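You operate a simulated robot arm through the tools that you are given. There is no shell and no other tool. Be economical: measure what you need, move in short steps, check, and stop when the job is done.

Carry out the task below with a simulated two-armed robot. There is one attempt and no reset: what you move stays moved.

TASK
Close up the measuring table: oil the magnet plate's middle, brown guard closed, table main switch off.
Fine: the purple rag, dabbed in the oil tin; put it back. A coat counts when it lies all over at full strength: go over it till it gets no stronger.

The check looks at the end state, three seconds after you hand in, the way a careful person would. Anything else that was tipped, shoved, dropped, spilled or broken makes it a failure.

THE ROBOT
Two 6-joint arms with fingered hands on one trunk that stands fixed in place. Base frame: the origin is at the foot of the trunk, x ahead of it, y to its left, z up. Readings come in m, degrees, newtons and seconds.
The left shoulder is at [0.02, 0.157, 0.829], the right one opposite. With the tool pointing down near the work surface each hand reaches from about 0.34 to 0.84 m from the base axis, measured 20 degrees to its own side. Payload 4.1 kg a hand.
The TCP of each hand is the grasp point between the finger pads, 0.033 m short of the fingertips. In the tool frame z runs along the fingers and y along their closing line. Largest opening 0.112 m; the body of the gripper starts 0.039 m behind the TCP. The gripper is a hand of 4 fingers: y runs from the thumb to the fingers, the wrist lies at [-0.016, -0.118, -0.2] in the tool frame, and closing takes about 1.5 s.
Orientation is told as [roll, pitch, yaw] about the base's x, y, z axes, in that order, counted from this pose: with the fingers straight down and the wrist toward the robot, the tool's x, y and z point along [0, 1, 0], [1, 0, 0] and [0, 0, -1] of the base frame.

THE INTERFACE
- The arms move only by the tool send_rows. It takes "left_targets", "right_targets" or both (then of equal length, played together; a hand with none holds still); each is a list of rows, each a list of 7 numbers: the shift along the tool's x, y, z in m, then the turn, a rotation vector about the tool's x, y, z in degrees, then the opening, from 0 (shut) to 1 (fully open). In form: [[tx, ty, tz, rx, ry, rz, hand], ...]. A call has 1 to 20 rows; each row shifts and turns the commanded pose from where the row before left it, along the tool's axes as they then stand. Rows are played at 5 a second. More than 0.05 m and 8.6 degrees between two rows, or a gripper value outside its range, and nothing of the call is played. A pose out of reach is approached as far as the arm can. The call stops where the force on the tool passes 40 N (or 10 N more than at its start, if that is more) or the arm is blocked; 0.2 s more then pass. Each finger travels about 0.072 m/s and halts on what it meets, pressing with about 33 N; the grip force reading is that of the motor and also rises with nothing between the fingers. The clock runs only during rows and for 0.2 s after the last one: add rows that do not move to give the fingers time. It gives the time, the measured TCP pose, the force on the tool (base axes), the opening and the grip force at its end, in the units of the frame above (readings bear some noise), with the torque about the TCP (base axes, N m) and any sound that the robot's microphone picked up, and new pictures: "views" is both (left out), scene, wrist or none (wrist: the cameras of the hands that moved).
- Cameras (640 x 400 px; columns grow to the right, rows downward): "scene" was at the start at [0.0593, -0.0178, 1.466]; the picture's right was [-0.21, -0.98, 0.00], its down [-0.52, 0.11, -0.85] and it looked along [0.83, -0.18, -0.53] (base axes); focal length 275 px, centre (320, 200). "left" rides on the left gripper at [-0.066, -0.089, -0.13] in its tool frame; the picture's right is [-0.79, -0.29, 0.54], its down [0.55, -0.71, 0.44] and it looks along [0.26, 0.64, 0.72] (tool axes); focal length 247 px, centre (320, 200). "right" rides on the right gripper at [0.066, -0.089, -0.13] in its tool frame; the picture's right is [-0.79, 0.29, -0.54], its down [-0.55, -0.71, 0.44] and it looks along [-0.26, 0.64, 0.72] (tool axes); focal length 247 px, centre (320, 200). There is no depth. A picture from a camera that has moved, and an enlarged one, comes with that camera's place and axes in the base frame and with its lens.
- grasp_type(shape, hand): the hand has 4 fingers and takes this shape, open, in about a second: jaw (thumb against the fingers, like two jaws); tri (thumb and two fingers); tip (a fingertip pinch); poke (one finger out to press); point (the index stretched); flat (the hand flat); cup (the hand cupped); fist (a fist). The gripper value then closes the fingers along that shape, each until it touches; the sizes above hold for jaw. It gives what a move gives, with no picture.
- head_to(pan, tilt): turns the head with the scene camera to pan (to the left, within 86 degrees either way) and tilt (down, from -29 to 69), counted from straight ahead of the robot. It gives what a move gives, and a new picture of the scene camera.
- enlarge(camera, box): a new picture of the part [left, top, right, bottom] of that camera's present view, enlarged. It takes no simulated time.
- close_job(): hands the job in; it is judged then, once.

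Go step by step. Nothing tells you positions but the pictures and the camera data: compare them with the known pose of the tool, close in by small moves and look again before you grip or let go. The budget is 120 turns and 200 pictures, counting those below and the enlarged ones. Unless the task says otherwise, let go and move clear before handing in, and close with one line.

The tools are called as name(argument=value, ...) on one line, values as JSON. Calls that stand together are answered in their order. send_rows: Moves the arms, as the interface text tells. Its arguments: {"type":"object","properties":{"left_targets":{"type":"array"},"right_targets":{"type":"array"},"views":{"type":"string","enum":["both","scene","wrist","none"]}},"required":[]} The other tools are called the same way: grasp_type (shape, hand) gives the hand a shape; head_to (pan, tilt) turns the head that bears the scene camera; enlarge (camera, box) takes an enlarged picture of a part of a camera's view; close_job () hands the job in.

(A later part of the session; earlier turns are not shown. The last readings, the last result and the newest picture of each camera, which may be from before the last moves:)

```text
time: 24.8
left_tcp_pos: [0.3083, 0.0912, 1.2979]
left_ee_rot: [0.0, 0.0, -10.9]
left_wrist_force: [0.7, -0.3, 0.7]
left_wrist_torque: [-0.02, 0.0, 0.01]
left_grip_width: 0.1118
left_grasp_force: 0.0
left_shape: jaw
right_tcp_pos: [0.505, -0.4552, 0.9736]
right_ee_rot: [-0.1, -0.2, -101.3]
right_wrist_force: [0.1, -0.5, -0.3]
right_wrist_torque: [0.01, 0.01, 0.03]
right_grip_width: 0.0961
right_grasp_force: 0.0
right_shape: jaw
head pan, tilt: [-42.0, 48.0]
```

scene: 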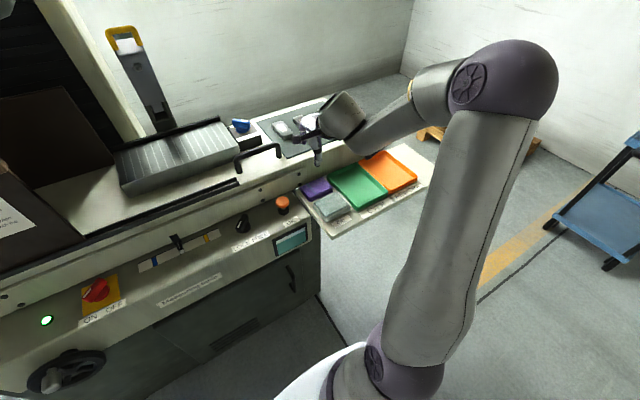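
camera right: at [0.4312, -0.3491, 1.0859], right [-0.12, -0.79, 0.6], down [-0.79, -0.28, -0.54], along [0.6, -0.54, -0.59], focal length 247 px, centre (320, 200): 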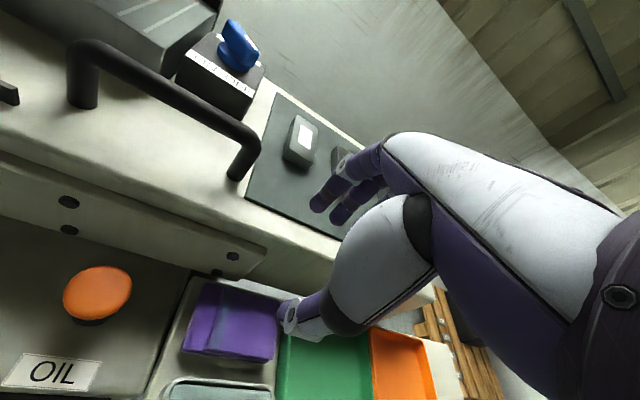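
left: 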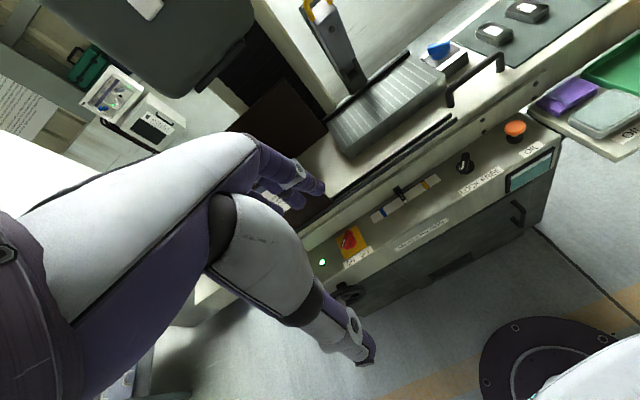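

send_rows(right_targets=[[-0.0098, -0.0059, 0.03, 0, 0, 0, 0.86], [0, 0, 0.04, 0, 0, 0, 0.86], [0, 0, 0.03, 0, 0, 0, 0.86], [0, 0, 0, 0, 0, 0, 0.86]], views="none")

enlarge(camera="scene", box=[290, 150, 360, 210])

enlarge(camera="right", box=[230, 140, 390, 340])

```text
time: 25.8
left_tcp_pos: [0.3086, 0.0912, 1.2975]
left_ee_rot: [0.0, 0.0, -11.0]
left_wrist_force: [0.8, -0.8, 0.0]
left_wrist_torque: [-0.01, -0.03, -0.02]
left_grip_width: 0.1119
left_grasp_force: 0.0
left_shape: jaw
right_tcp_pos: [0.497, -0.4454, 0.874]
right_ee_rot: [-0.1, -0.3, -101.3]
right_wrist_force: [-0.2, -0.8, 0.0]
right_wrist_torque: [0.0, -0.02, 0.0]
right_grip_width: 0.0957
right_grasp_force: 0.2
right_shape: jaw
head pan, tilt: [-42.0, 48.0]
```

```text
6.67 times, centred on (325, 180) of scene
camera zoom: at [0.0302, -0.0519, 1.4423], right [-0.67, -0.74, 0.0], down [-0.55, 0.5, -0.67], along [0.5, -0.45, -0.74], focal length 1835 px, centre (287, 333)
```

zoom: 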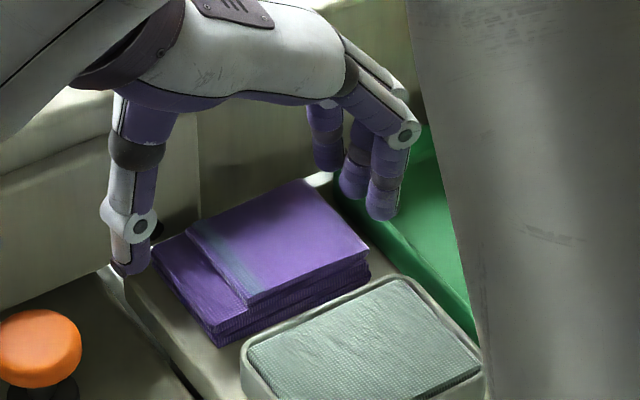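

```text
2.00 times, centred on (310, 240) of right
camera zoom: at [0.5802, -0.3709, 1.003], right [-0.83, -0.12, 0.54], down [-0.4, 0.8, -0.44], along [-0.38, -0.58, -0.72], focal length 494 px, centre (340, 120)
```

zoom: 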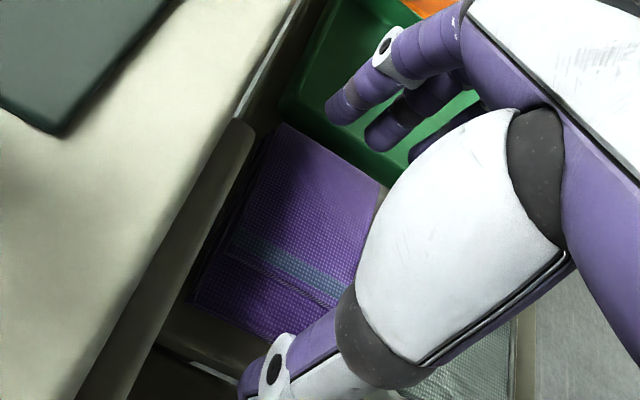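

The finger nearly matches the gap; I bias 2 mm toward the rag so the rounded tips push the rag, not the tray, and lower in tiny steps.

send_rows(right_targets=[[0, -0.002, 0.008, 0, 0, 0, 0.86], [0, 0, 0.006, 0, 0, 0, 0.86], [0, 0, 0.005, 0, 0, 0, 0.86], [0, 0, 0.004, 0, 0, 0, 0.86]], views="none")

enlarge(camera="scene", box=[290, 150, 360, 210])

```text
time: 26.8
left_tcp_pos: [0.308, 0.0914, 1.2969]
left_ee_rot: [0.1, 0.0, -11.0]
left_wrist_force: [-0.3, -0.5, 0.2]
left_wrist_torque: [-0.03, 0.0, 0.01]
left_grip_width: 0.1118
left_grasp_force: 0.0
left_shape: jaw
right_tcp_pos: [0.4978, -0.446, 0.8533]
right_ee_rot: [0.2, -0.5, -101.4]
right_wrist_force: [-2.0, -3.8, 23.9]
right_wrist_torque: [-1.54, 0.39, -0.03]
right_grip_width: 0.0971
right_grasp_force: 0.0
right_shape: jaw
head pan, tilt: [-42.0, 48.0]
```

```text
6.67 times, centred on (325, 180) of scene
camera zoom: at [0.0297, -0.0515, 1.4423], right [-0.67, -0.74, 0.0], down [-0.55, 0.5, -0.67], along [0.5, -0.45, -0.74], focal length 1835 px, centre (287, 333)
```

zoom: 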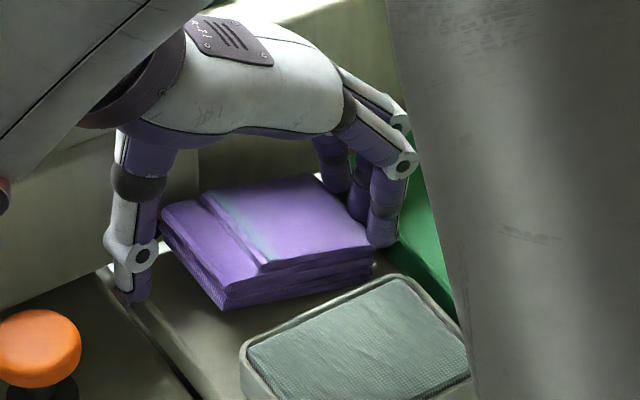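

enlarge(camera="right", box=[230, 140, 390, 340])

```text
2.00 times, centred on (310, 240) of right
camera zoom: at [0.5803, -0.3708, 0.9838], right [-0.83, -0.12, 0.54], down [-0.4, 0.8, -0.44], along [-0.38, -0.59, -0.72], focal length 494 px, centre (340, 120)
```

zoom: 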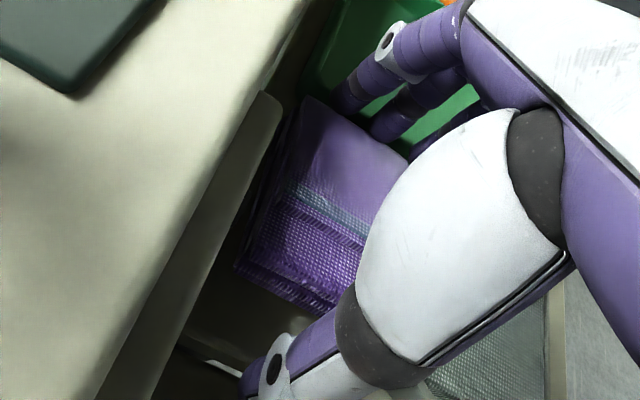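

The rag's left end has tipped up a bit. I raise 8 mm to see whether it settles.

send_rows(right_targets=[[0, 0, -0.005, 0, 0, 0, 0.86], [0, 0, -0.004, 0, 0, 0, 0.86], [0, 0, 0, 0, 0, 0, 0.86]], views="none")

enlarge(camera="scene", box=[290, 150, 360, 210])

```text
time: 27.6
left_tcp_pos: [0.3077, 0.0905, 1.2974]
left_ee_rot: [0.1, 0.0, -11.0]
left_wrist_force: [1.0, 1.0, 0.2]
left_wrist_torque: [0.0, 0.01, 0.0]
left_grip_width: 0.1115
left_grasp_force: 0.1
left_shape: jaw
right_tcp_pos: [0.497, -0.4443, 0.8606]
right_ee_rot: [-0.2, -0.1, -101.2]
right_wrist_force: [-0.5, -0.9, 0.0]
right_wrist_torque: [0.04, -0.02, 0.02]
right_grip_width: 0.096
right_grasp_force: 0.1
right_shape: jaw
head pan, tilt: [-42.0, 48.0]
```

```text
6.67 times, centred on (325, 180) of scene
camera zoom: at [0.0303, -0.0519, 1.4423], right [-0.67, -0.74, 0.0], down [-0.55, 0.5, -0.67], along [0.5, -0.45, -0.74], focal length 1835 px, centre (287, 333)
```

zoom: 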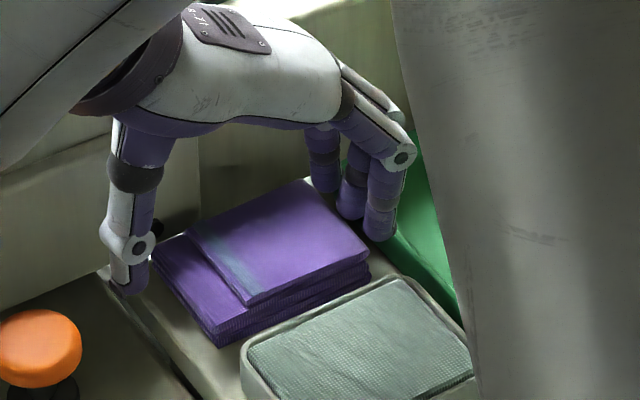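

It settled flat; the fingertips had caught the rag's right edge. I shift 3.5 mm right and lower again.

send_rows(right_targets=[[0, 0.0035, -0.002, 0, 0, 0, 0.86], [0, 0, 0.005, 0, 0, 0, 0.86], [0, 0, 0.004, 0, 0, 0, 0.86], [0, 0, 0.004, 0, 0, 0, 0.86]], views="none")

enlarge(camera="scene", box=[290, 150, 360, 210])

```text
time: 28.6
left_tcp_pos: [0.3087, 0.0912, 1.2972]
left_ee_rot: [-0.1, 0.0, -11.0]
left_wrist_force: [0.5, 0.1, -0.1]
left_wrist_torque: [0.06, -0.01, 0.0]
left_grip_width: 0.1115
left_grasp_force: 0.1
left_shape: jaw
right_tcp_pos: [0.4982, -0.4488, 0.8497]
right_ee_rot: [-0.1, -0.2, -101.2]
right_wrist_force: [0.0, -0.3, 0.7]
right_wrist_torque: [0.01, 0.0, -0.01]
right_grip_width: 0.0964
right_grasp_force: 0.0
right_shape: jaw
head pan, tilt: [-42.0, 48.0]
```

```text
6.67 times, centred on (325, 180) of scene
camera zoom: at [0.0302, -0.0519, 1.4423], right [-0.67, -0.74, 0.0], down [-0.55, 0.5, -0.67], along [0.5, -0.45, -0.74], focal length 1835 px, centre (287, 333)
```

zoom: 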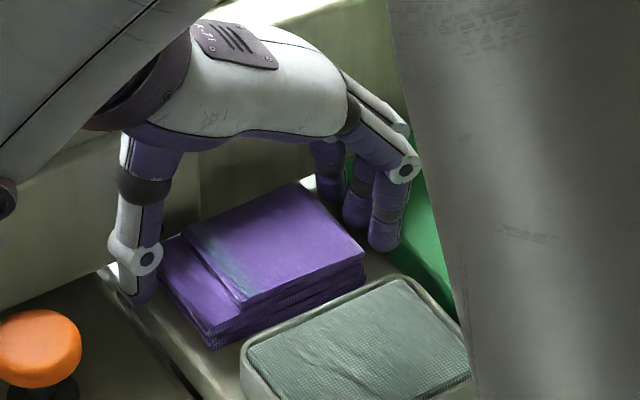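

No contact and fingers are in the gap. A few mm lower, then close.

send_rows(right_targets=[[0, 0, 0.004, 0, 0, 0, 0.86], [0, 0, 0, 0, 0, 0, 0.8], [0, 0, 0, 0, 0, 0, 0.72], [0, 0, 0, 0, 0, 0, 0.6], [0, 0, 0, 0, 0, 0, 0.4], [0, 0, 0, 0, 0, 0, 0.2], [0, 0, 0, 0, 0, 0, 0.0], [0, 0, 0, 0, 0, 0, 0.0], [0, 0, 0, 0, 0, 0, 0.0], [0, 0, 0, 0, 0, 0, 0.0]], views="wrist")

enlarge(camera="scene", box=[290, 150, 360, 210])

```text
time: 30.8
left_tcp_pos: [0.3071, 0.09, 1.2967]
left_ee_rot: [0.0, 0.0, -11.0]
left_wrist_force: [0.4, -0.3, 0.0]
left_wrist_torque: [0.04, 0.01, -0.01]
left_grip_width: 0.1115
left_grasp_force: 0.2
left_shape: jaw
right_tcp_pos: [0.4983, -0.4482, 0.8458]
right_ee_rot: [-0.1, -0.2, -101.2]
right_wrist_force: [0.5, 0.6, -1.0]
right_wrist_torque: [-0.02, -0.01, 0.01]
right_grip_width: 0.0838
right_grasp_force: 32.6
right_shape: jaw
head pan, tilt: [-42.0, 48.0]
camera right: at [0.5812, -0.3737, 0.9754], right [-0.83, -0.12, 0.54], down [-0.4, 0.8, -0.44], along [-0.38, -0.58, -0.72], focal length 247 px, centre (320, 200)
```

right: 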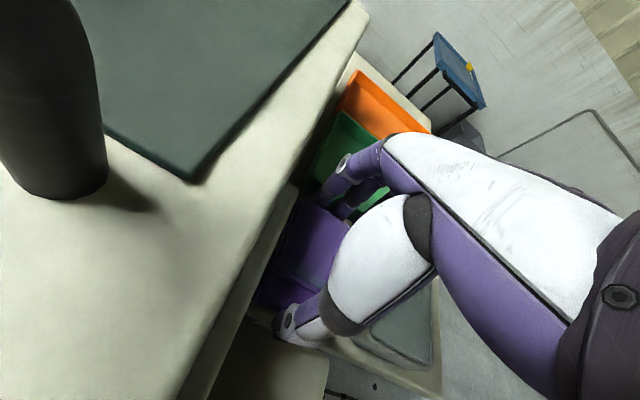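

```text
6.67 times, centred on (325, 180) of scene
camera zoom: at [0.0303, -0.0519, 1.4423], right [-0.67, -0.74, 0.0], down [-0.55, 0.5, -0.67], along [0.5, -0.45, -0.74], focal length 1835 px, centre (287, 333)
```

zoom: 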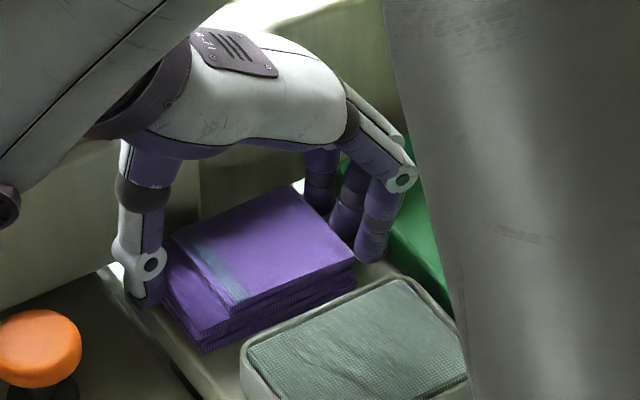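

Gripped at 8.4 cm. Lift 6 cm and shift over the oil tin.

send_rows(right_targets=[[0, 0, -0.015, 0, 0, 0, 0], [0, 0, -0.02, 0, 0, 0, 0], [0, 0, -0.025, 0, 0, 0, 0], [-0.042, 0.007, 0, 0, 0, 0, 0], [-0.042, 0.007, 0, 0, 0, 0, 0], [0, 0, 0, 0, 0, 0, 0]], views="both")

enlarge(camera="scene", box=[280, 140, 380, 230])

```text
time: 32.2
left_tcp_pos: [0.3087, 0.0913, 1.2971]
left_ee_rot: [0.0, 0.0, -10.9]
left_wrist_force: [-0.7, -0.7, -0.2]
left_wrist_torque: [0.02, -0.01, 0.01]
left_grip_width: 0.1119
left_grasp_force: 0.1
left_shape: jaw
right_tcp_pos: [0.4126, -0.4461, 0.9034]
right_ee_rot: [-0.1, -0.2, -101.2]
right_wrist_force: [0.8, 0.0, -0.4]
right_wrist_torque: [0.03, 0.03, 0.05]
right_grip_width: 0.084
right_grasp_force: 33.4
right_shape: jaw
head pan, tilt: [-42.0, 48.0]
camera right: at [0.4955, -0.3714, 1.0344], right [-0.83, -0.12, 0.54], down [-0.4, 0.8, -0.44], along [-0.38, -0.58, -0.72], focal length 247 px, centre (320, 200)
```

scene: 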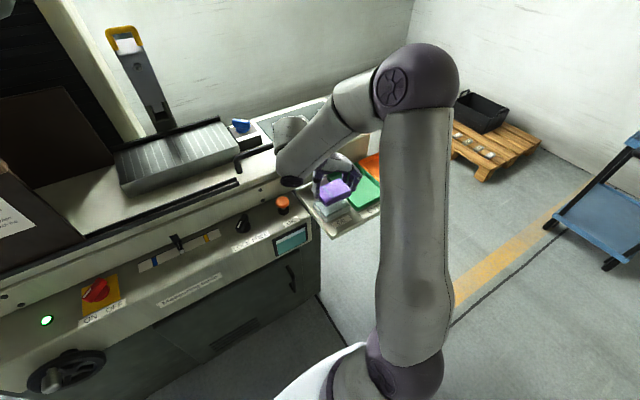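
right: 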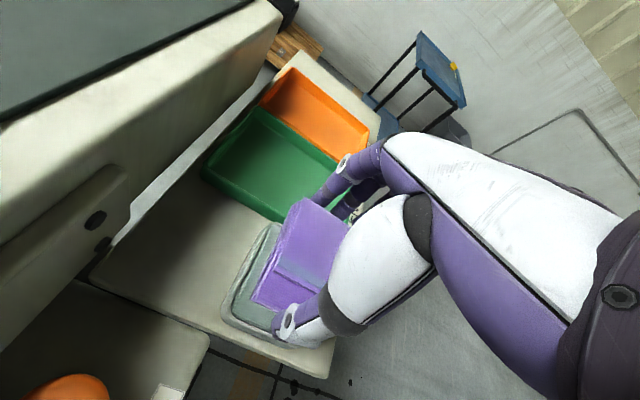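

```text
4.44 times, centred on (330, 185) of scene
camera zoom: at [0.0304, -0.0519, 1.4423], right [-0.67, -0.74, 0.0], down [-0.55, 0.5, -0.67], along [0.5, -0.45, -0.74], focal length 1223 px, centre (276, 267)
```

zoom: 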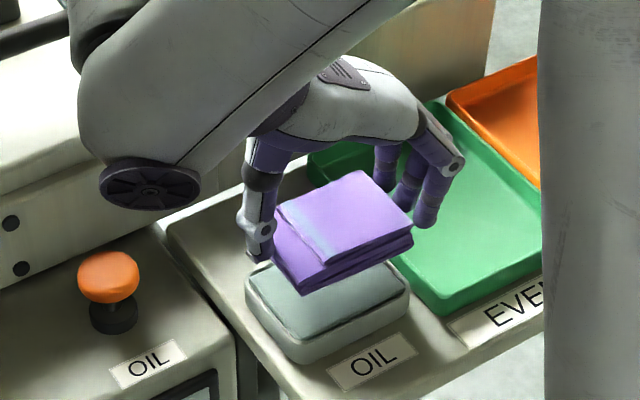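

Rag held well. I centre over the tin (≈0.402,-0.441) and lower to press onto the pad.

send_rows(right_targets=[[-0.0113, -0.003, 0.015, 0, 0, 0, 0], [0, 0, 0.01, 0, 0, 0, 0], [0, 0, 0.005, 0, 0, 0, 0], [0, 0, 0, 0, 0, 0, 0]], views="none")

enlarge(camera="scene", box=[280, 140, 380, 230])

```text
time: 33.2
left_tcp_pos: [0.3079, 0.0906, 1.297]
left_ee_rot: [0.1, 0.0, -11.0]
left_wrist_force: [-0.4, -0.7, 0.4]
left_wrist_torque: [0.03, -0.03, 0.03]
left_grip_width: 0.1116
left_grasp_force: 0.0
left_shape: jaw
right_tcp_pos: [0.4022, -0.441, 0.8755]
right_ee_rot: [-0.1, -0.2, -101.2]
right_wrist_force: [0.4, -0.3, -0.4]
right_wrist_torque: [0.04, 0.05, 0.01]
right_grip_width: 0.0838
right_grasp_force: 33.4
right_shape: jaw
head pan, tilt: [-42.0, 48.0]
```

```text
4.44 times, centred on (330, 185) of scene
camera zoom: at [0.0303, -0.0519, 1.4423], right [-0.67, -0.74, 0.0], down [-0.55, 0.5, -0.67], along [0.5, -0.45, -0.74], focal length 1223 px, centre (276, 267)
```

zoom: 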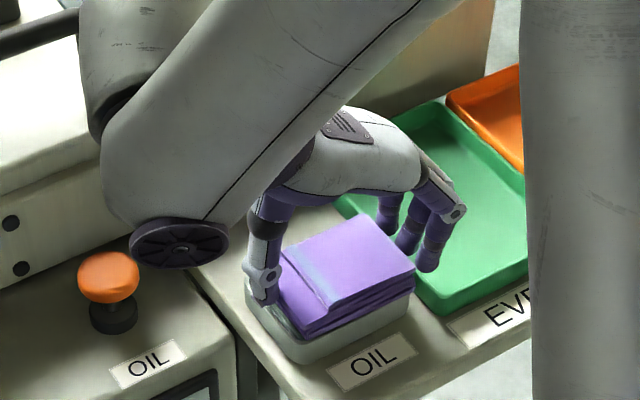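

send_rows(right_targets=[[0, 0, 0.004, 0, 0, 0, 0], [0, 0, 0.003, 0, 0, 0, 0], [0, 0, 0, 0, 0, 0, 0]], views="none")

```text
time: 34.0
left_tcp_pos: [0.3069, 0.0916, 1.2973]
left_ee_rot: [0.0, -0.1, -11.0]
left_wrist_force: [1.4, 0.9, -0.7]
left_wrist_torque: [-0.03, -0.01, -0.03]
left_grip_width: 0.1118
left_grasp_force: 0.1
left_shape: jaw
right_tcp_pos: [0.4019, -0.4408, 0.8704]
right_ee_rot: [0.1, -0.4, -101.1]
right_wrist_force: [-2.3, 0.7, 37.2]
right_wrist_torque: [0.19, 0.1, -0.07]
right_grip_width: 0.0828
right_grasp_force: 33.0
right_shape: jaw
head pan, tilt: [-42.0, 48.0]
```

Pressed firmly on the oil pad (37 N). Hold a moment, lift, and look at the rag.

send_rows(right_targets=[[0, 0, 0, 0, 0, 0, 0], [0, 0, 0, 0, 0, 0, 0], [0, 0, -0.02, 0, 0, 0, 0], [0, 0, -0.04, 0, 0, 0, 0], [0, 0, -0.04, 0, 0, 0, 0], [0, 0, -0.04, 0, 0, 0, 0], [0, 0, 0, 0, 0, 0, 0]], views="none")

enlarge(camera="scene", box=[280, 100, 380, 230])

enlarge(camera="right", box=[200, 140, 400, 400])

```text
time: 35.6
left_tcp_pos: [0.3079, 0.0901, 1.2967]
left_ee_rot: [0.1, 0.1, -11.0]
left_wrist_force: [0.3, 0.2, 0.3]
left_wrist_torque: [0.02, 0.01, -0.01]
left_grip_width: 0.1119
left_grasp_force: 0.1
left_shape: jaw
right_tcp_pos: [0.4015, -0.4377, 1.0087]
right_ee_rot: [-0.2, -0.3, -101.2]
right_wrist_force: [0.3, -0.6, -0.4]
right_wrist_torque: [0.01, 0.0, 0.0]
right_grip_width: 0.0831
right_grasp_force: 32.9
right_shape: jaw
head pan, tilt: [-42.0, 48.0]
```

```text
3.08 times, centred on (330, 165) of scene
camera zoom: at [0.0303, -0.052, 1.4423], right [-0.67, -0.74, 0.0], down [-0.55, 0.5, -0.67], along [0.5, -0.45, -0.74], focal length 847 px, centre (289, 308)
```

zoom: 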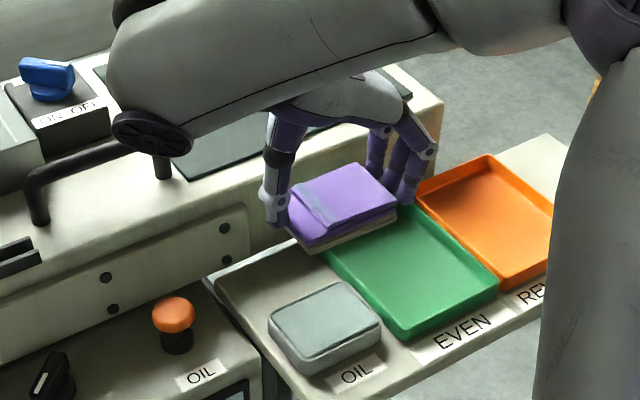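

```text
1.54 times, centred on (300, 270) of right
camera zoom: at [0.4853, -0.3631, 1.1388], right [-0.83, -0.13, 0.54], down [-0.41, 0.8, -0.44], along [-0.38, -0.58, -0.72], focal length 380 px, centre (351, 92)
```

zoom: 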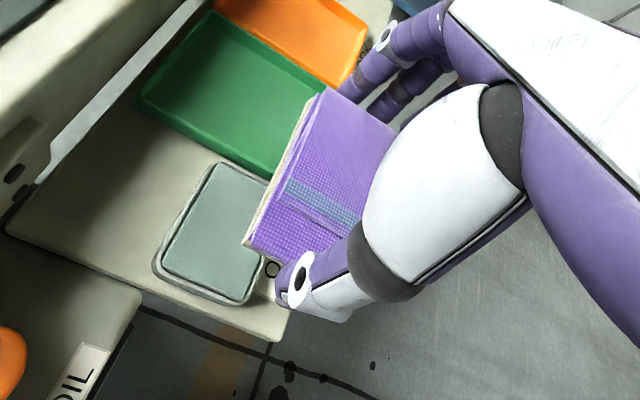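

The rag's underside now carries oil. I raise the hand and turn the head to inspect the magnet plate.

send_rows(right_targets=[[0, 0, -0.04, 0, 0, -8, 0], [0, 0, -0.04, 0, 0, -8, 0], [0, 0, -0.04, 0, 0, -8, 0], [0, 0, -0.02, 0, 0, -8, 0], [0, 0, 0, 0, 0, -8, 0], [0, 0, 0, 0, 0, -8, 0], [0, 0, 0, 0, 0, -8, 0], [0, 0, 0, 0, 0, -8, 0], [0, 0, 0, 0, 0, -8, 0], [0, 0, 0, 0, 0, -8, 0], [0, 0, 0, 0, 0, 0, 0]], views="none")

head_to(pan=-10, tilt=38)

enlarge(camera="scene", box=[220, 80, 420, 260])

```text
time: 38.0
left_tcp_pos: [0.3089, 0.09, 1.2969]
left_ee_rot: [0.0, 0.0, -11.0]
left_wrist_force: [0.1, 0.8, -1.3]
left_wrist_torque: [0.01, 0.03, 0.01]
left_grip_width: 0.1117
left_grasp_force: 0.1
left_shape: jaw
right_tcp_pos: [0.4028, -0.4388, 1.1487]
right_ee_rot: [-0.2, 0.0, -21.3]
right_wrist_force: [0.3, 0.2, -0.1]
right_wrist_torque: [0.01, 0.0, -0.02]
right_grip_width: 0.0831
right_grasp_force: 32.9
right_shape: jaw
head pan, tilt: [-42.0, 48.0]
```

```text
time: 39.0
left_tcp_pos: [0.3083, 0.0911, 1.2973]
left_ee_rot: [0.0, 0.0, -11.0]
left_wrist_force: [0.1, 0.9, 0.0]
left_wrist_torque: [0.05, -0.01, 0.0]
left_grip_width: 0.1116
left_grasp_force: 0.1
left_shape: jaw
right_tcp_pos: [0.4024, -0.4388, 1.1479]
right_ee_rot: [-0.2, 0.0, -21.2]
right_wrist_force: [-0.1, -0.1, 0.2]
right_wrist_torque: [0.01, 0.0, -0.02]
right_grip_width: 0.0834
right_grasp_force: 33.0
right_shape: jaw
head pan, tilt: [-10.0, 38.0]
```

scene: 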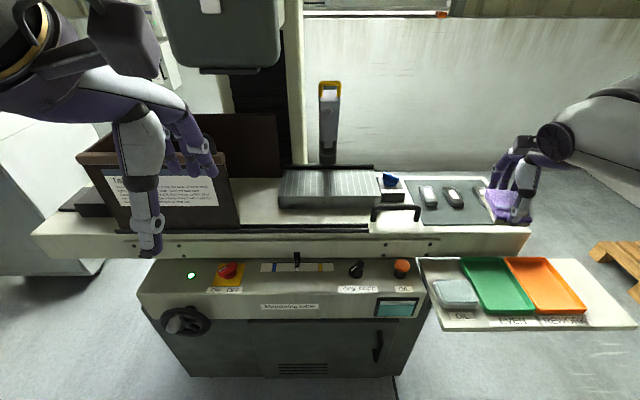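

```text
2.22 times, centred on (320, 170) of scene
camera zoom: at [0.0567, -0.0143, 1.4567], right [-0.17, -0.98, 0.0], down [-0.61, 0.11, -0.79], along [0.78, -0.14, -0.62], focal length 612 px, centre (320, 267)
```

zoom: 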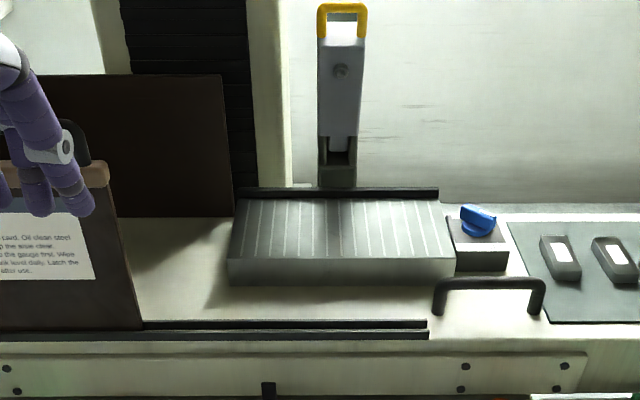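

Plate centre is about (0.79,-0.176), top ~0.945, rotated ~-10°. I move the rag over it at a safe height.

send_rows(right_targets=[[0.038, 0.0236, 0, 0, 0, 0, 0], [0.038, 0.0236, 0, 0, 0, 0, 0], [0.038, 0.0236, 0, 0, 0, 0, 0], [0.038, 0.0236, 0, 0, 0, 0, 0], [0.038, 0.0236, 0, 0, 0, 0, 0], [0.038, 0.0236, 0.01, 0, 0, 0, 0], [0.038, 0.0236, 0.02, 0, 0, 0, 0], [0.038, 0.0236, 0.02, 0, 0, 0, 0], [0.038, 0.0236, 0.02, 0, 0, 0, 0], [0.038, 0.0236, 0.02, 0, 0, 0, 0], [0, 0, 0, 0, 0, -6, 0], [0, 0, 0, 0, 0, -5, 0], [0, 0, 0, 0, 0, 0, 0]])

enlarge(camera="scene", box=[220, 80, 420, 260])

```text
time: 41.8
left_tcp_pos: [0.308, 0.0899, 1.2963]
left_ee_rot: [0.1, 0.0, -11.0]
left_wrist_force: [-1.2, -0.8, 0.9]
left_wrist_torque: [0.04, 0.0, 0.01]
left_grip_width: 0.112
left_grasp_force: 0.0
left_shape: jaw
right_tcp_pos: [0.7407, -0.1742, 1.0533]
right_ee_rot: [-0.1, 0.2, -10.2]
right_wrist_force: [-0.7, 0.6, -0.3]
right_wrist_torque: [0.01, 0.0, 0.02]
right_grip_width: 0.083
right_grasp_force: 33.2
right_shape: jaw
right hand out of reach, approached as far as the arm can: row 10
head pan, tilt: [-10.0, 38.0]
camera right: at [0.665, -0.0941, 1.1841], right [0.14, -0.83, 0.54], down [-0.8, -0.42, -0.43], along [0.59, -0.37, -0.72], focal length 247 px, centre (320, 200)
```

scene: 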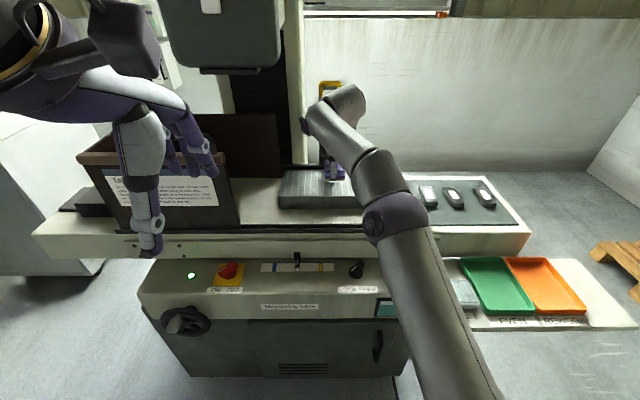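
right: 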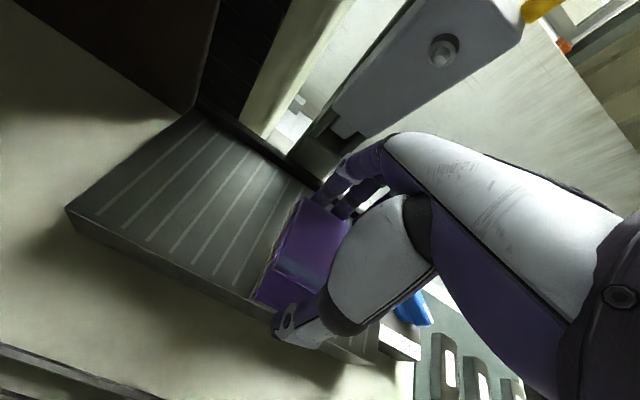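

```text
2.22 times, centred on (320, 170) of scene
camera zoom: at [0.0567, -0.0142, 1.4567], right [-0.17, -0.98, 0.0], down [-0.61, 0.11, -0.79], along [0.78, -0.14, -0.62], focal length 612 px, centre (320, 267)
```

zoom: 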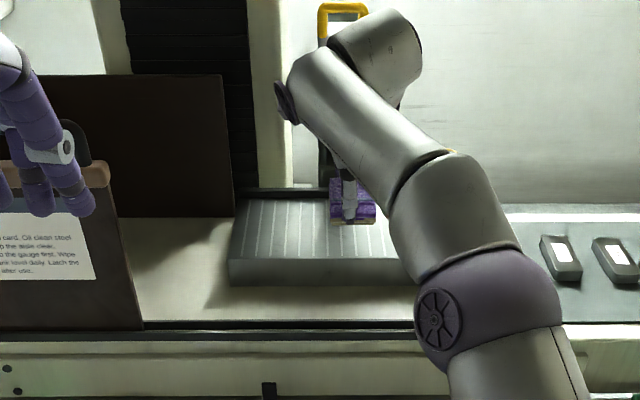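

Reach is short at this height; going lower helps. I descend toward the plate and edge forward.

send_rows(right_targets=[[0, 0, 0.02, 0, 0, 0, 0], [0, 0, 0.02, 0, 0, 0, 0], [0, 0.025, 0, 0, 0, 0, 0], [0, 0.02, 0, 0, 0, 0, 0], [0, 0, 0, 0, 0, 0, 0]], views="wrist")

enlarge(camera="scene", box=[220, 80, 420, 260])

```text
time: 43.0
left_tcp_pos: [0.3084, 0.0895, 1.2977]
left_ee_rot: [0.0, 0.0, -11.0]
left_wrist_force: [0.6, 0.1, 0.0]
left_wrist_torque: [-0.02, 0.02, 0.0]
left_grip_width: 0.1117
left_grasp_force: 0.1
left_shape: jaw
right_tcp_pos: [0.7628, -0.1794, 1.007]
right_ee_rot: [-0.1, 0.0, -10.2]
right_wrist_force: [1.3, -0.5, -0.6]
right_wrist_torque: [0.01, -0.01, 0.0]
right_grip_width: 0.0831
right_grasp_force: 33.1
right_shape: jaw
right hand out of reach, approached as far as the arm can: row 3, 4
head pan, tilt: [-10.0, 38.0]
camera right: at [0.6884, -0.0984, 1.138], right [0.14, -0.83, 0.54], down [-0.8, -0.42, -0.43], along [0.59, -0.37, -0.72], focal length 247 px, centre (320, 200)
```

right: 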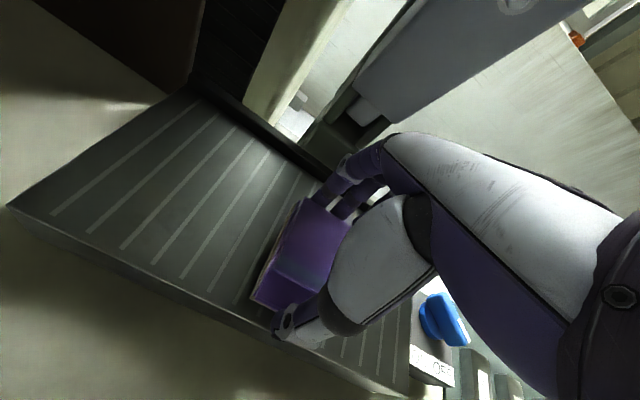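

```text
2.22 times, centred on (320, 170) of scene
camera zoom: at [0.0567, -0.0142, 1.4567], right [-0.17, -0.98, 0.0], down [-0.61, 0.11, -0.79], along [0.78, -0.14, -0.62], focal length 612 px, centre (320, 267)
```

zoom: 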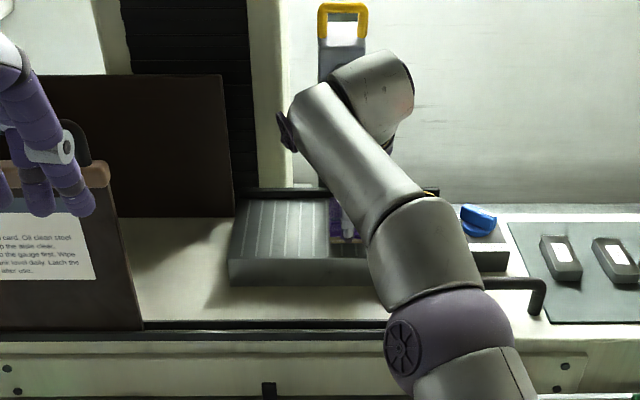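

The arm reaches about x=0.77 here, which lets the rag cover the plate's middle. I lower to contact.

send_rows(right_targets=[[0, 0, 0.006, 0, 0, 0, 0], [0, 0, 0.004, 0, 0, 0, 0], [0, 0, 0, 0, 0, 0, 0]], views="none")

```text
time: 43.8
left_tcp_pos: [0.3092, 0.0904, 1.2963]
left_ee_rot: [0.0, 0.0, -11.0]
left_wrist_force: [0.8, -0.1, 0.1]
left_wrist_torque: [0.0, 0.01, -0.02]
left_grip_width: 0.1115
left_grasp_force: 0.0
left_shape: jaw
right_tcp_pos: [0.7613, -0.181, 0.9976]
right_ee_rot: [-0.1, 0.2, -10.3]
right_wrist_force: [0.5, -0.4, -0.8]
right_wrist_torque: [0.01, 0.01, 0.0]
right_grip_width: 0.0827
right_grasp_force: 32.8
right_shape: jaw
head pan, tilt: [-10.0, 38.0]
```

send_rows(right_targets=[[0, 0, 0.003, 0, 0, 0, 0], [0, 0, 0.003, 0, 0, 0, 0], [0, 0, 0, 0, 0, 0, 0]], views="none")

```text
time: 44.6
left_tcp_pos: [0.3088, 0.0897, 1.2973]
left_ee_rot: [0.0, -0.1, -11.0]
left_wrist_force: [-0.4, -0.2, -0.1]
left_wrist_torque: [0.0, -0.01, 0.01]
left_grip_width: 0.1119
left_grasp_force: 0.1
left_shape: jaw
right_tcp_pos: [0.7627, -0.1801, 0.9919]
right_ee_rot: [-0.2, 0.1, -10.2]
right_wrist_force: [-0.6, -0.5, -1.0]
right_wrist_torque: [0.0, 0.0, -0.01]
right_grip_width: 0.0829
right_grasp_force: 33.1
right_shape: jaw
head pan, tilt: [-10.0, 38.0]
```

send_rows(right_targets=[[0, 0.008, 0.002, 0, 0, 0, 0], [0, 0, 0.003, 0, 0, 0, 0], [0, 0, 0.002, 0, 0, 0, 0], [0, 0, 0, 0, 0, 0, 0]], views="wrist")

```text
time: 45.6
left_tcp_pos: [0.3075, 0.0912, 1.2966]
left_ee_rot: [0.0, 0.0, -11.1]
left_wrist_force: [-0.1, 0.2, 0.1]
left_wrist_torque: [-0.03, -0.02, 0.01]
left_grip_width: 0.1117
left_grasp_force: 0.0
left_shape: jaw
right_tcp_pos: [0.7693, -0.1818, 0.9884]
right_ee_rot: [-0.2, -0.3, -10.3]
right_wrist_force: [-0.4, 0.4, 19.5]
right_wrist_torque: [0.03, 0.14, 0.0]
right_grip_width: 0.0825
right_grasp_force: 32.6
right_shape: jaw
head pan, tilt: [-10.0, 38.0]
camera right: at [0.6944, -0.1008, 1.1185], right [0.14, -0.83, 0.54], down [-0.8, -0.42, -0.44], along [0.59, -0.37, -0.72], focal length 247 px, centre (320, 200)
```

right: 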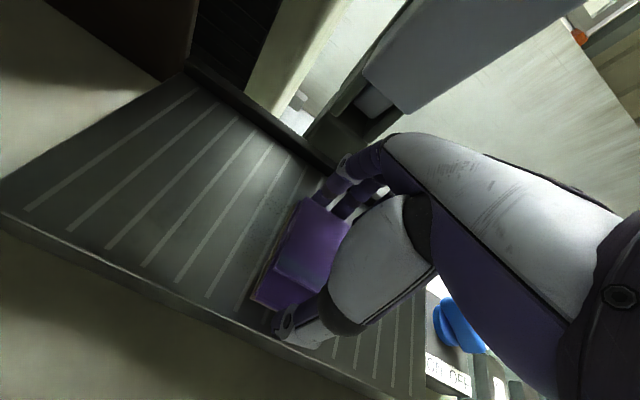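

In contact (19 N) near the middle. Rub side to side ±4 cm, then look.

send_rows(right_targets=[[0.015, 0, 0, 0, 0, 0, 0], [0.015, 0, 0, 0, 0, 0, 0], [0.015, 0, 0, 0, 0, 0, 0], [-0.015, 0, 0, 0, 0, 0, 0], [-0.015, 0, 0, 0, 0, 0, 0], [-0.015, 0, 0, 0, 0, 0, 0], [-0.015, 0, 0, 0, 0, 0, 0], [-0.015, 0, 0, 0, 0, 0, 0], [-0.01, 0, 0, 0, 0, 0, 0], [0.015, 0, 0, 0, 0, 0, 0], [0.015, 0, 0, 0, 0, 0, 0], [0.015, 0, 0, 0, 0, 0, 0]], views="wrist")

enlarge(camera="scene", box=[240, 110, 400, 220])

```text
time: 48.2
left_tcp_pos: [0.3071, 0.0895, 1.2981]
left_ee_rot: [0.0, -0.1, -11.0]
left_wrist_force: [0.8, -0.1, -0.1]
left_wrist_torque: [-0.02, -0.01, 0.0]
left_grip_width: 0.1116
left_grasp_force: 0.0
left_shape: jaw
right_tcp_pos: [0.7601, -0.1841, 0.9874]
right_ee_rot: [-0.2, -0.3, -10.2]
right_wrist_force: [-2.4, -10.9, 28.0]
right_wrist_torque: [-0.36, -0.16, -0.11]
right_grip_width: 0.0821
right_grasp_force: 33.1
right_shape: jaw
right hand out of reach, approached as far as the arm can: row 2, 3
head pan, tilt: [-10.0, 38.0]
camera right: at [0.6852, -0.1036, 1.1161], right [0.14, -0.83, 0.54], down [-0.8, -0.42, -0.44], along [0.59, -0.37, -0.72], focal length 247 px, centre (320, 200)
```

right: 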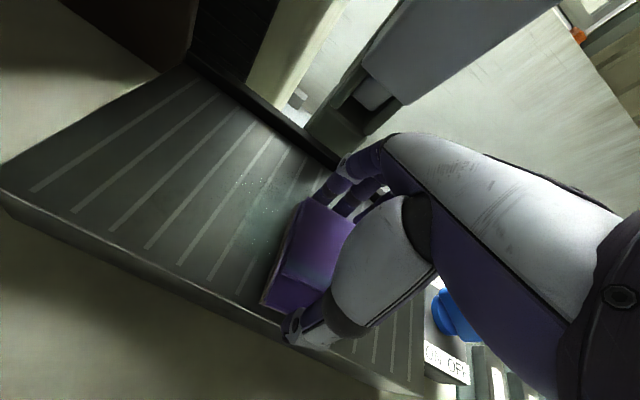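

```text
3.64 times, centred on (320, 165) of scene
camera zoom: at [0.0557, -0.0144, 1.4568], right [-0.17, -0.98, 0.0], down [-0.61, 0.11, -0.79], along [0.78, -0.14, -0.62], focal length 1001 px, centre (320, 327)
```

zoom: 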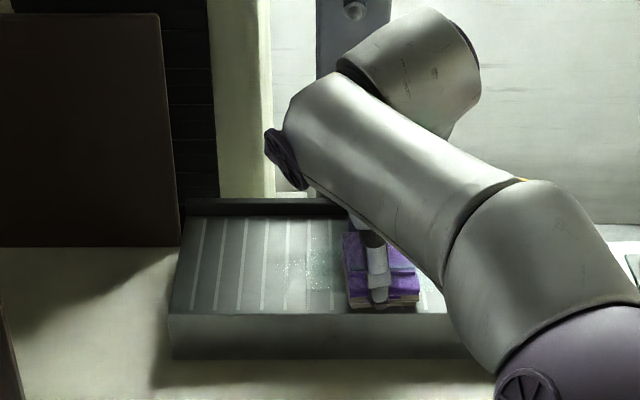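

A faint speckled coat is appearing. I continue with several passes, staying at constant distance.

send_rows(right_targets=[[0, 0.006, 0.0, 0, 0, 0, 0], [0.0165, -0.003, 0, 0, 0, 0, 0], [0.0165, -0.003, 0, 0, 0, 0, 0], [0.0165, -0.003, 0, 0, 0, 0, 0], [-0.0165, 0.003, 0, 0, 0, 0, 0], [-0.0165, 0.003, 0, 0, 0, 0, 0], [-0.0165, 0.003, 0, 0, 0, 0, 0], [-0.0165, 0.003, 0, 0, 0, 0, 0], [-0.0165, 0.003, 0, 0, 0, 0, 0], [-0.0165, 0.003, 0, 0, 0, 0, 0], [0.0165, -0.003, 0, 0, 0, 0, 0], [0.0165, -0.003, 0, 0, 0, 0, 0], [0.0165, -0.003, 0, 0, 0, 0, 0], [0.0165, -0.003, 0, 0, 0, 0, 0], [0.0165, -0.003, 0, 0, 0, 0, 0], [0.0165, -0.003, 0, 0, 0, 0, 0], [-0.0165, 0.003, 0, 0, 0, 0, 0], [-0.0165, 0.003, 0, 0, 0, 0, 0], [-0.0165, 0.003, 0, 0, 0, 0, 0], [0, 0, 0, 0, 0, 0, 0]], views="wrist")

enlarge(camera="scene", box=[240, 110, 400, 220])

```text
time: 52.4
left_tcp_pos: [0.3069, 0.0916, 1.297]
left_ee_rot: [0.0, -0.2, -10.8]
left_wrist_force: [-0.2, 0.2, 0.7]
left_wrist_torque: [0.01, 0.0, 0.0]
left_grip_width: 0.1118
left_grasp_force: 0.0
left_shape: jaw
right_tcp_pos: [0.7659, -0.1816, 0.9851]
right_ee_rot: [-0.2, -0.2, -10.2]
right_wrist_force: [0.3, 12.7, 29.2]
right_wrist_torque: [0.48, 0.26, -0.07]
right_grip_width: 0.08
right_grasp_force: 32.8
right_shape: jaw
head pan, tilt: [-10.0, 38.0]
camera right: at [0.6907, -0.1012, 1.1155], right [0.14, -0.83, 0.54], down [-0.8, -0.42, -0.44], along [0.59, -0.37, -0.72], focal length 247 px, centre (320, 200)
```

right: 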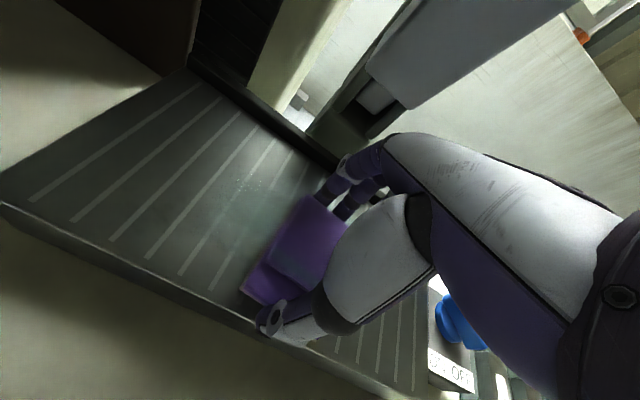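

```text
3.64 times, centred on (320, 165) of scene
camera zoom: at [0.0558, -0.0135, 1.4568], right [-0.17, -0.98, 0.0], down [-0.61, 0.11, -0.79], along [0.78, -0.14, -0.62], focal length 1001 px, centre (320, 327)
```

zoom: 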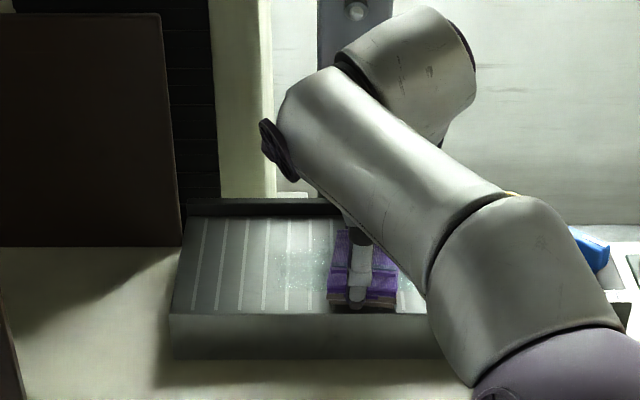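

I lift and move aside to see the coat clearly.

send_rows(right_targets=[[0, 0, -0.03, 0, 0, 0, 0], [0, -0.03, -0.03, 0, 0, 0, 0], [-0.045, 0, 0, 0, 0, 0, 0], [-0.045, -0.02, 0, 0, 0, 0, 0], [-0.045, -0.02, 0, 0, 0, 0, 0], [-0.045, -0.02, 0, 0, 0, 0, 0], [0, 0, 0, 0, 0, 0, 0]], views="wrist")

enlarge(camera="scene", box=[260, 140, 400, 220])

enlarge(camera="right", box=[0, 60, 360, 400])

```text
time: 54.0
left_tcp_pos: [0.3068, 0.0904, 1.2964]
left_ee_rot: [-0.1, 0.1, -10.9]
left_wrist_force: [0.2, -0.4, -0.3]
left_wrist_torque: [0.01, 0.0, -0.01]
left_grip_width: 0.1114
left_grasp_force: 0.1
left_shape: jaw
right_tcp_pos: [0.6411, -0.3432, 1.0393]
right_ee_rot: [-0.2, 0.2, -10.2]
right_wrist_force: [0.8, 0.5, -0.3]
right_wrist_torque: [-0.02, 0.02, 0.01]
right_grip_width: 0.0813
right_grasp_force: 33.2
right_shape: jaw
right hand out of reach, approached as far as the arm can: row 1
head pan, tilt: [-10.0, 38.0]
camera right: at [0.5666, -0.2623, 1.1694], right [0.14, -0.83, 0.54], down [-0.8, -0.42, -0.43], along [0.59, -0.37, -0.72], focal length 247 px, centre (320, 200)
```

right: 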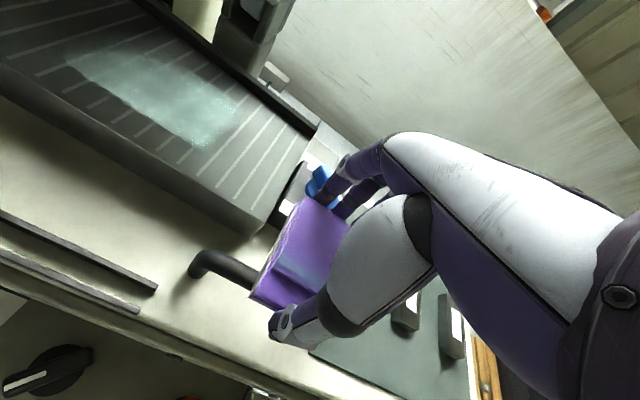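

```text
4.57 times, centred on (330, 180) of scene
camera zoom: at [0.0568, -0.0141, 1.4567], right [-0.17, -0.98, 0.0], down [-0.61, 0.11, -0.79], along [0.78, -0.14, -0.62], focal length 1258 px, centre (274, 291)
```

zoom: 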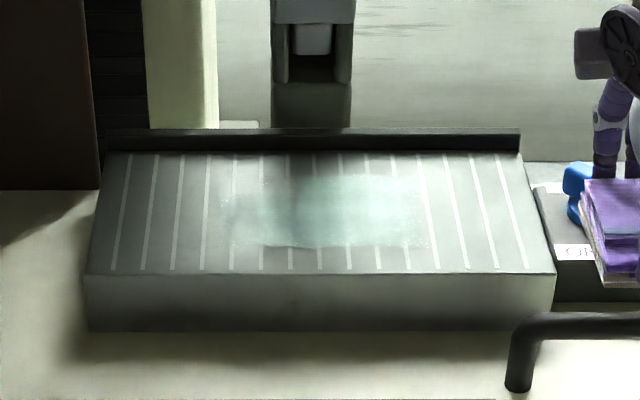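

```text
1.18 times, centred on (180, 230) of right
camera zoom: at [0.5666, -0.2623, 1.1694], right [0.14, -0.83, 0.54], down [-0.8, -0.42, -0.43], along [0.59, -0.37, -0.72], focal length 291 px, centre (485, 165)
```

zoom: 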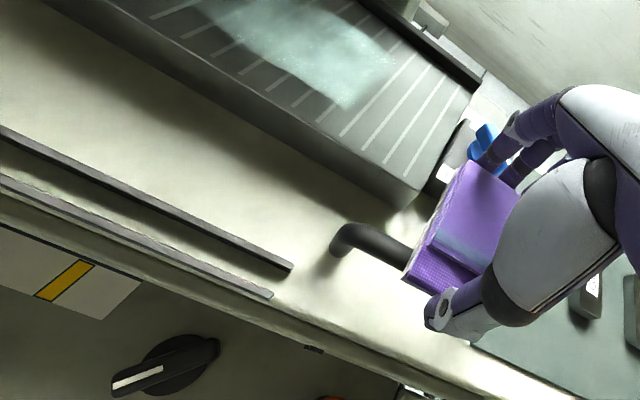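

The coat is visible, centred on the plate's middle, but weaker to the left. I return and make more, slightly wider passes.

send_rows(right_targets=[[0.045, 0.02, 0, 0, 0, 0, 0], [0.045, 0.02, 0, 0, 0, 0, 0], [0.045, 0.02, 0, 0, 0, 0, 0], [0.045, 0.02, 0, 0, 0, 0, 0], [0, 0.0, 0.03, 0, 0, 0, 0], [0, 0.008, 0.012, 0, 0, 0, 0], [0, 0.006, 0.007, 0, 0, 0, 0], [0, 0.0, 0.004, 0, 0, 0, 0], [0, 0, 0, 0, 0, 0, 0]], views="none")

```text
time: 55.1
left_tcp_pos: [0.3078, 0.0908, 1.2975]
left_ee_rot: [0.1, 0.1, -10.9]
left_wrist_force: [0.7, 0.2, -0.6]
left_wrist_torque: [-0.01, 0.05, -0.02]
left_grip_width: 0.1119
left_grasp_force: 0.0
left_shape: jaw
right_tcp_pos: [0.738, -0.1638, 0.9843]
right_ee_rot: [-4.5, 6.9, -7.2]
right_wrist_force: [-1.4, -0.3, 7.5]
right_wrist_torque: [-0.03, -0.23, -0.02]
right_grip_width: 0.0816
right_grasp_force: 32.9
right_shape: jaw
right hand out of reach, approached as far as the arm can: row 5
head pan, tilt: [-10.0, 38.0]
stopped in row 5 (right hand): the force on the tool passed its limit at 114 N (the readings are from after the stop); the commanded pose is now the measured one
```

send_rows(right_targets=[[0, 0, -0.02, 0, 0, 0, 0], [0, 0, -0.02, 0, 0, 0, 0], [0, 0, 0, 0, 0, 0, 0]], views="both")

enlarge(camera="scene", box=[240, 60, 420, 220])

```text
time: 55.9
left_tcp_pos: [0.308, 0.0904, 1.297]
left_ee_rot: [0.0, 0.1, -10.9]
left_wrist_force: [-0.3, 0.1, 0.4]
left_wrist_torque: [0.02, -0.01, 0.01]
left_grip_width: 0.1119
left_grasp_force: 0.1
left_shape: jaw
right_tcp_pos: [0.7258, -0.1594, 1.0148]
right_ee_rot: [-4.7, 7.1, -7.1]
right_wrist_force: [0.2, 0.2, -0.9]
right_wrist_torque: [-0.01, 0.0, 0.03]
right_grip_width: 0.082
right_grasp_force: 33.4
right_shape: jaw
right hand out of reach, approached as far as the arm can: row 1, 2
head pan, tilt: [-10.0, 38.0]
camera right: at [0.6642, -0.0763, 1.1491], right [0.26, -0.79, 0.56], down [-0.82, -0.49, -0.3], along [0.51, -0.38, -0.77], focal length 247 px, centre (320, 200)
```

scene: 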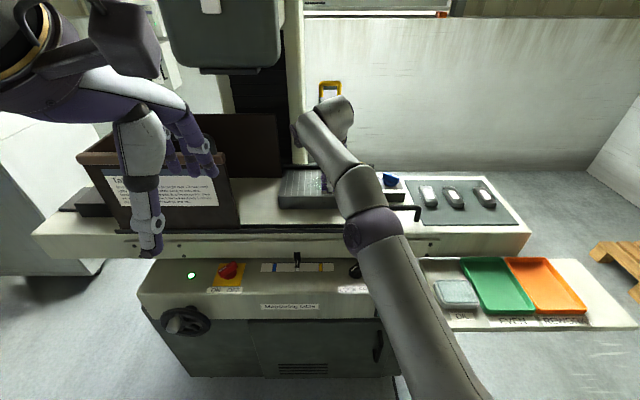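
right: 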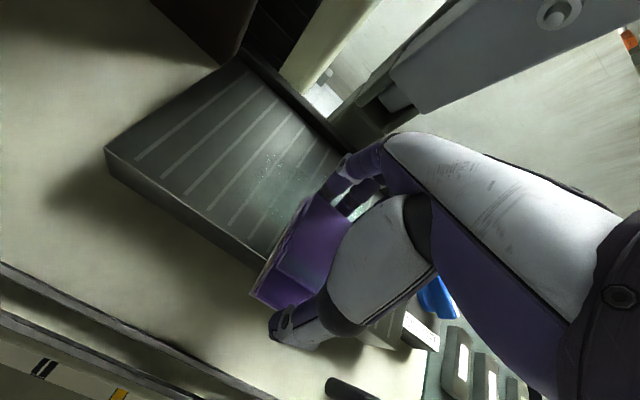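

```text
2.50 times, centred on (330, 140) of scene
camera zoom: at [0.0569, -0.0142, 1.4567], right [-0.17, -0.98, 0.0], down [-0.61, 0.11, -0.79], along [0.78, -0.14, -0.62], focal length 688 px, centre (295, 350)
```

zoom: 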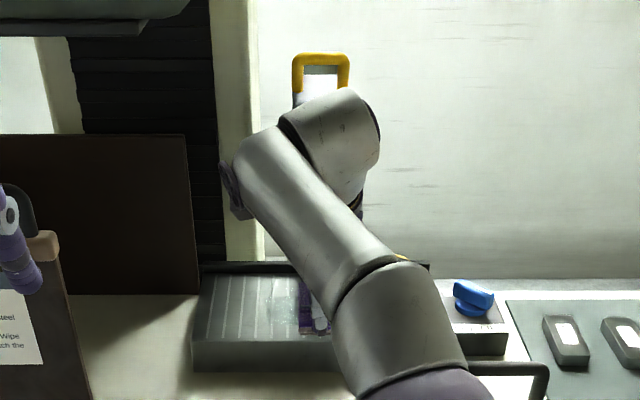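

The arm had tilted at its reach limit. I back off a little and straighten the hand.

send_rows(right_targets=[[0, -0.015, -0.01, 0, 0, 0, 0], [-0.01, -0.015, -0.01, -3.5, 2.3, 0, 0], [0, 0, 0, -3.5, 2.3, 3, 0], [0, 0, 0, 0, 0, 0, 0]], views="none")

```text
time: 56.9
left_tcp_pos: [0.3082, 0.0902, 1.2969]
left_ee_rot: [0.0, -0.1, -11.1]
left_wrist_force: [0.1, 0.2, 0.0]
left_wrist_torque: [-0.04, 0.06, 0.03]
left_grip_width: 0.1118
left_grasp_force: 0.0
left_shape: jaw
right_tcp_pos: [0.6991, -0.164, 1.0383]
right_ee_rot: [0.0, 0.0, -10.0]
right_wrist_force: [0.6, 0.2, 0.2]
right_wrist_torque: [0.03, 0.01, 0.03]
right_grip_width: 0.0819
right_grasp_force: 32.3
right_shape: jaw
head pan, tilt: [-10.0, 38.0]
```

send_rows(right_targets=[[0, 0, 0.02, 0, 0, 0, 0], [0, 0, 0.018, 0, 0, 0, 0], [0, 0.02, 0, 0, 0, 0, 0], [0, 0.02, 0, 0, 0, 0, 0], [0, 0.018, 0, 0, 0, 0, 0], [0, 0.0, 0.005, 0, 0, 0, 0], [0, 0.0, 0.004, 0, 0, 0, 0], [0, 0, 0.003, 0, 0, 0, 0], [0, 0, 0, 0, 0, 0, 0]], views="none")

```text
time: 58.9
left_tcp_pos: [0.3083, 0.0914, 1.2967]
left_ee_rot: [0.0, 0.0, -11.0]
left_wrist_force: [-0.4, 0.1, -0.7]
left_wrist_torque: [0.01, 0.0, -0.03]
left_grip_width: 0.1117
left_grasp_force: 0.0
left_shape: jaw
right_tcp_pos: [0.7549, -0.1744, 0.9883]
right_ee_rot: [0.0, 0.0, -9.8]
right_wrist_force: [0.2, 0.2, 1.1]
right_wrist_torque: [-0.04, 0.05, 0.01]
right_grip_width: 0.082
right_grasp_force: 33.0
right_shape: jaw
head pan, tilt: [-10.0, 38.0]
```

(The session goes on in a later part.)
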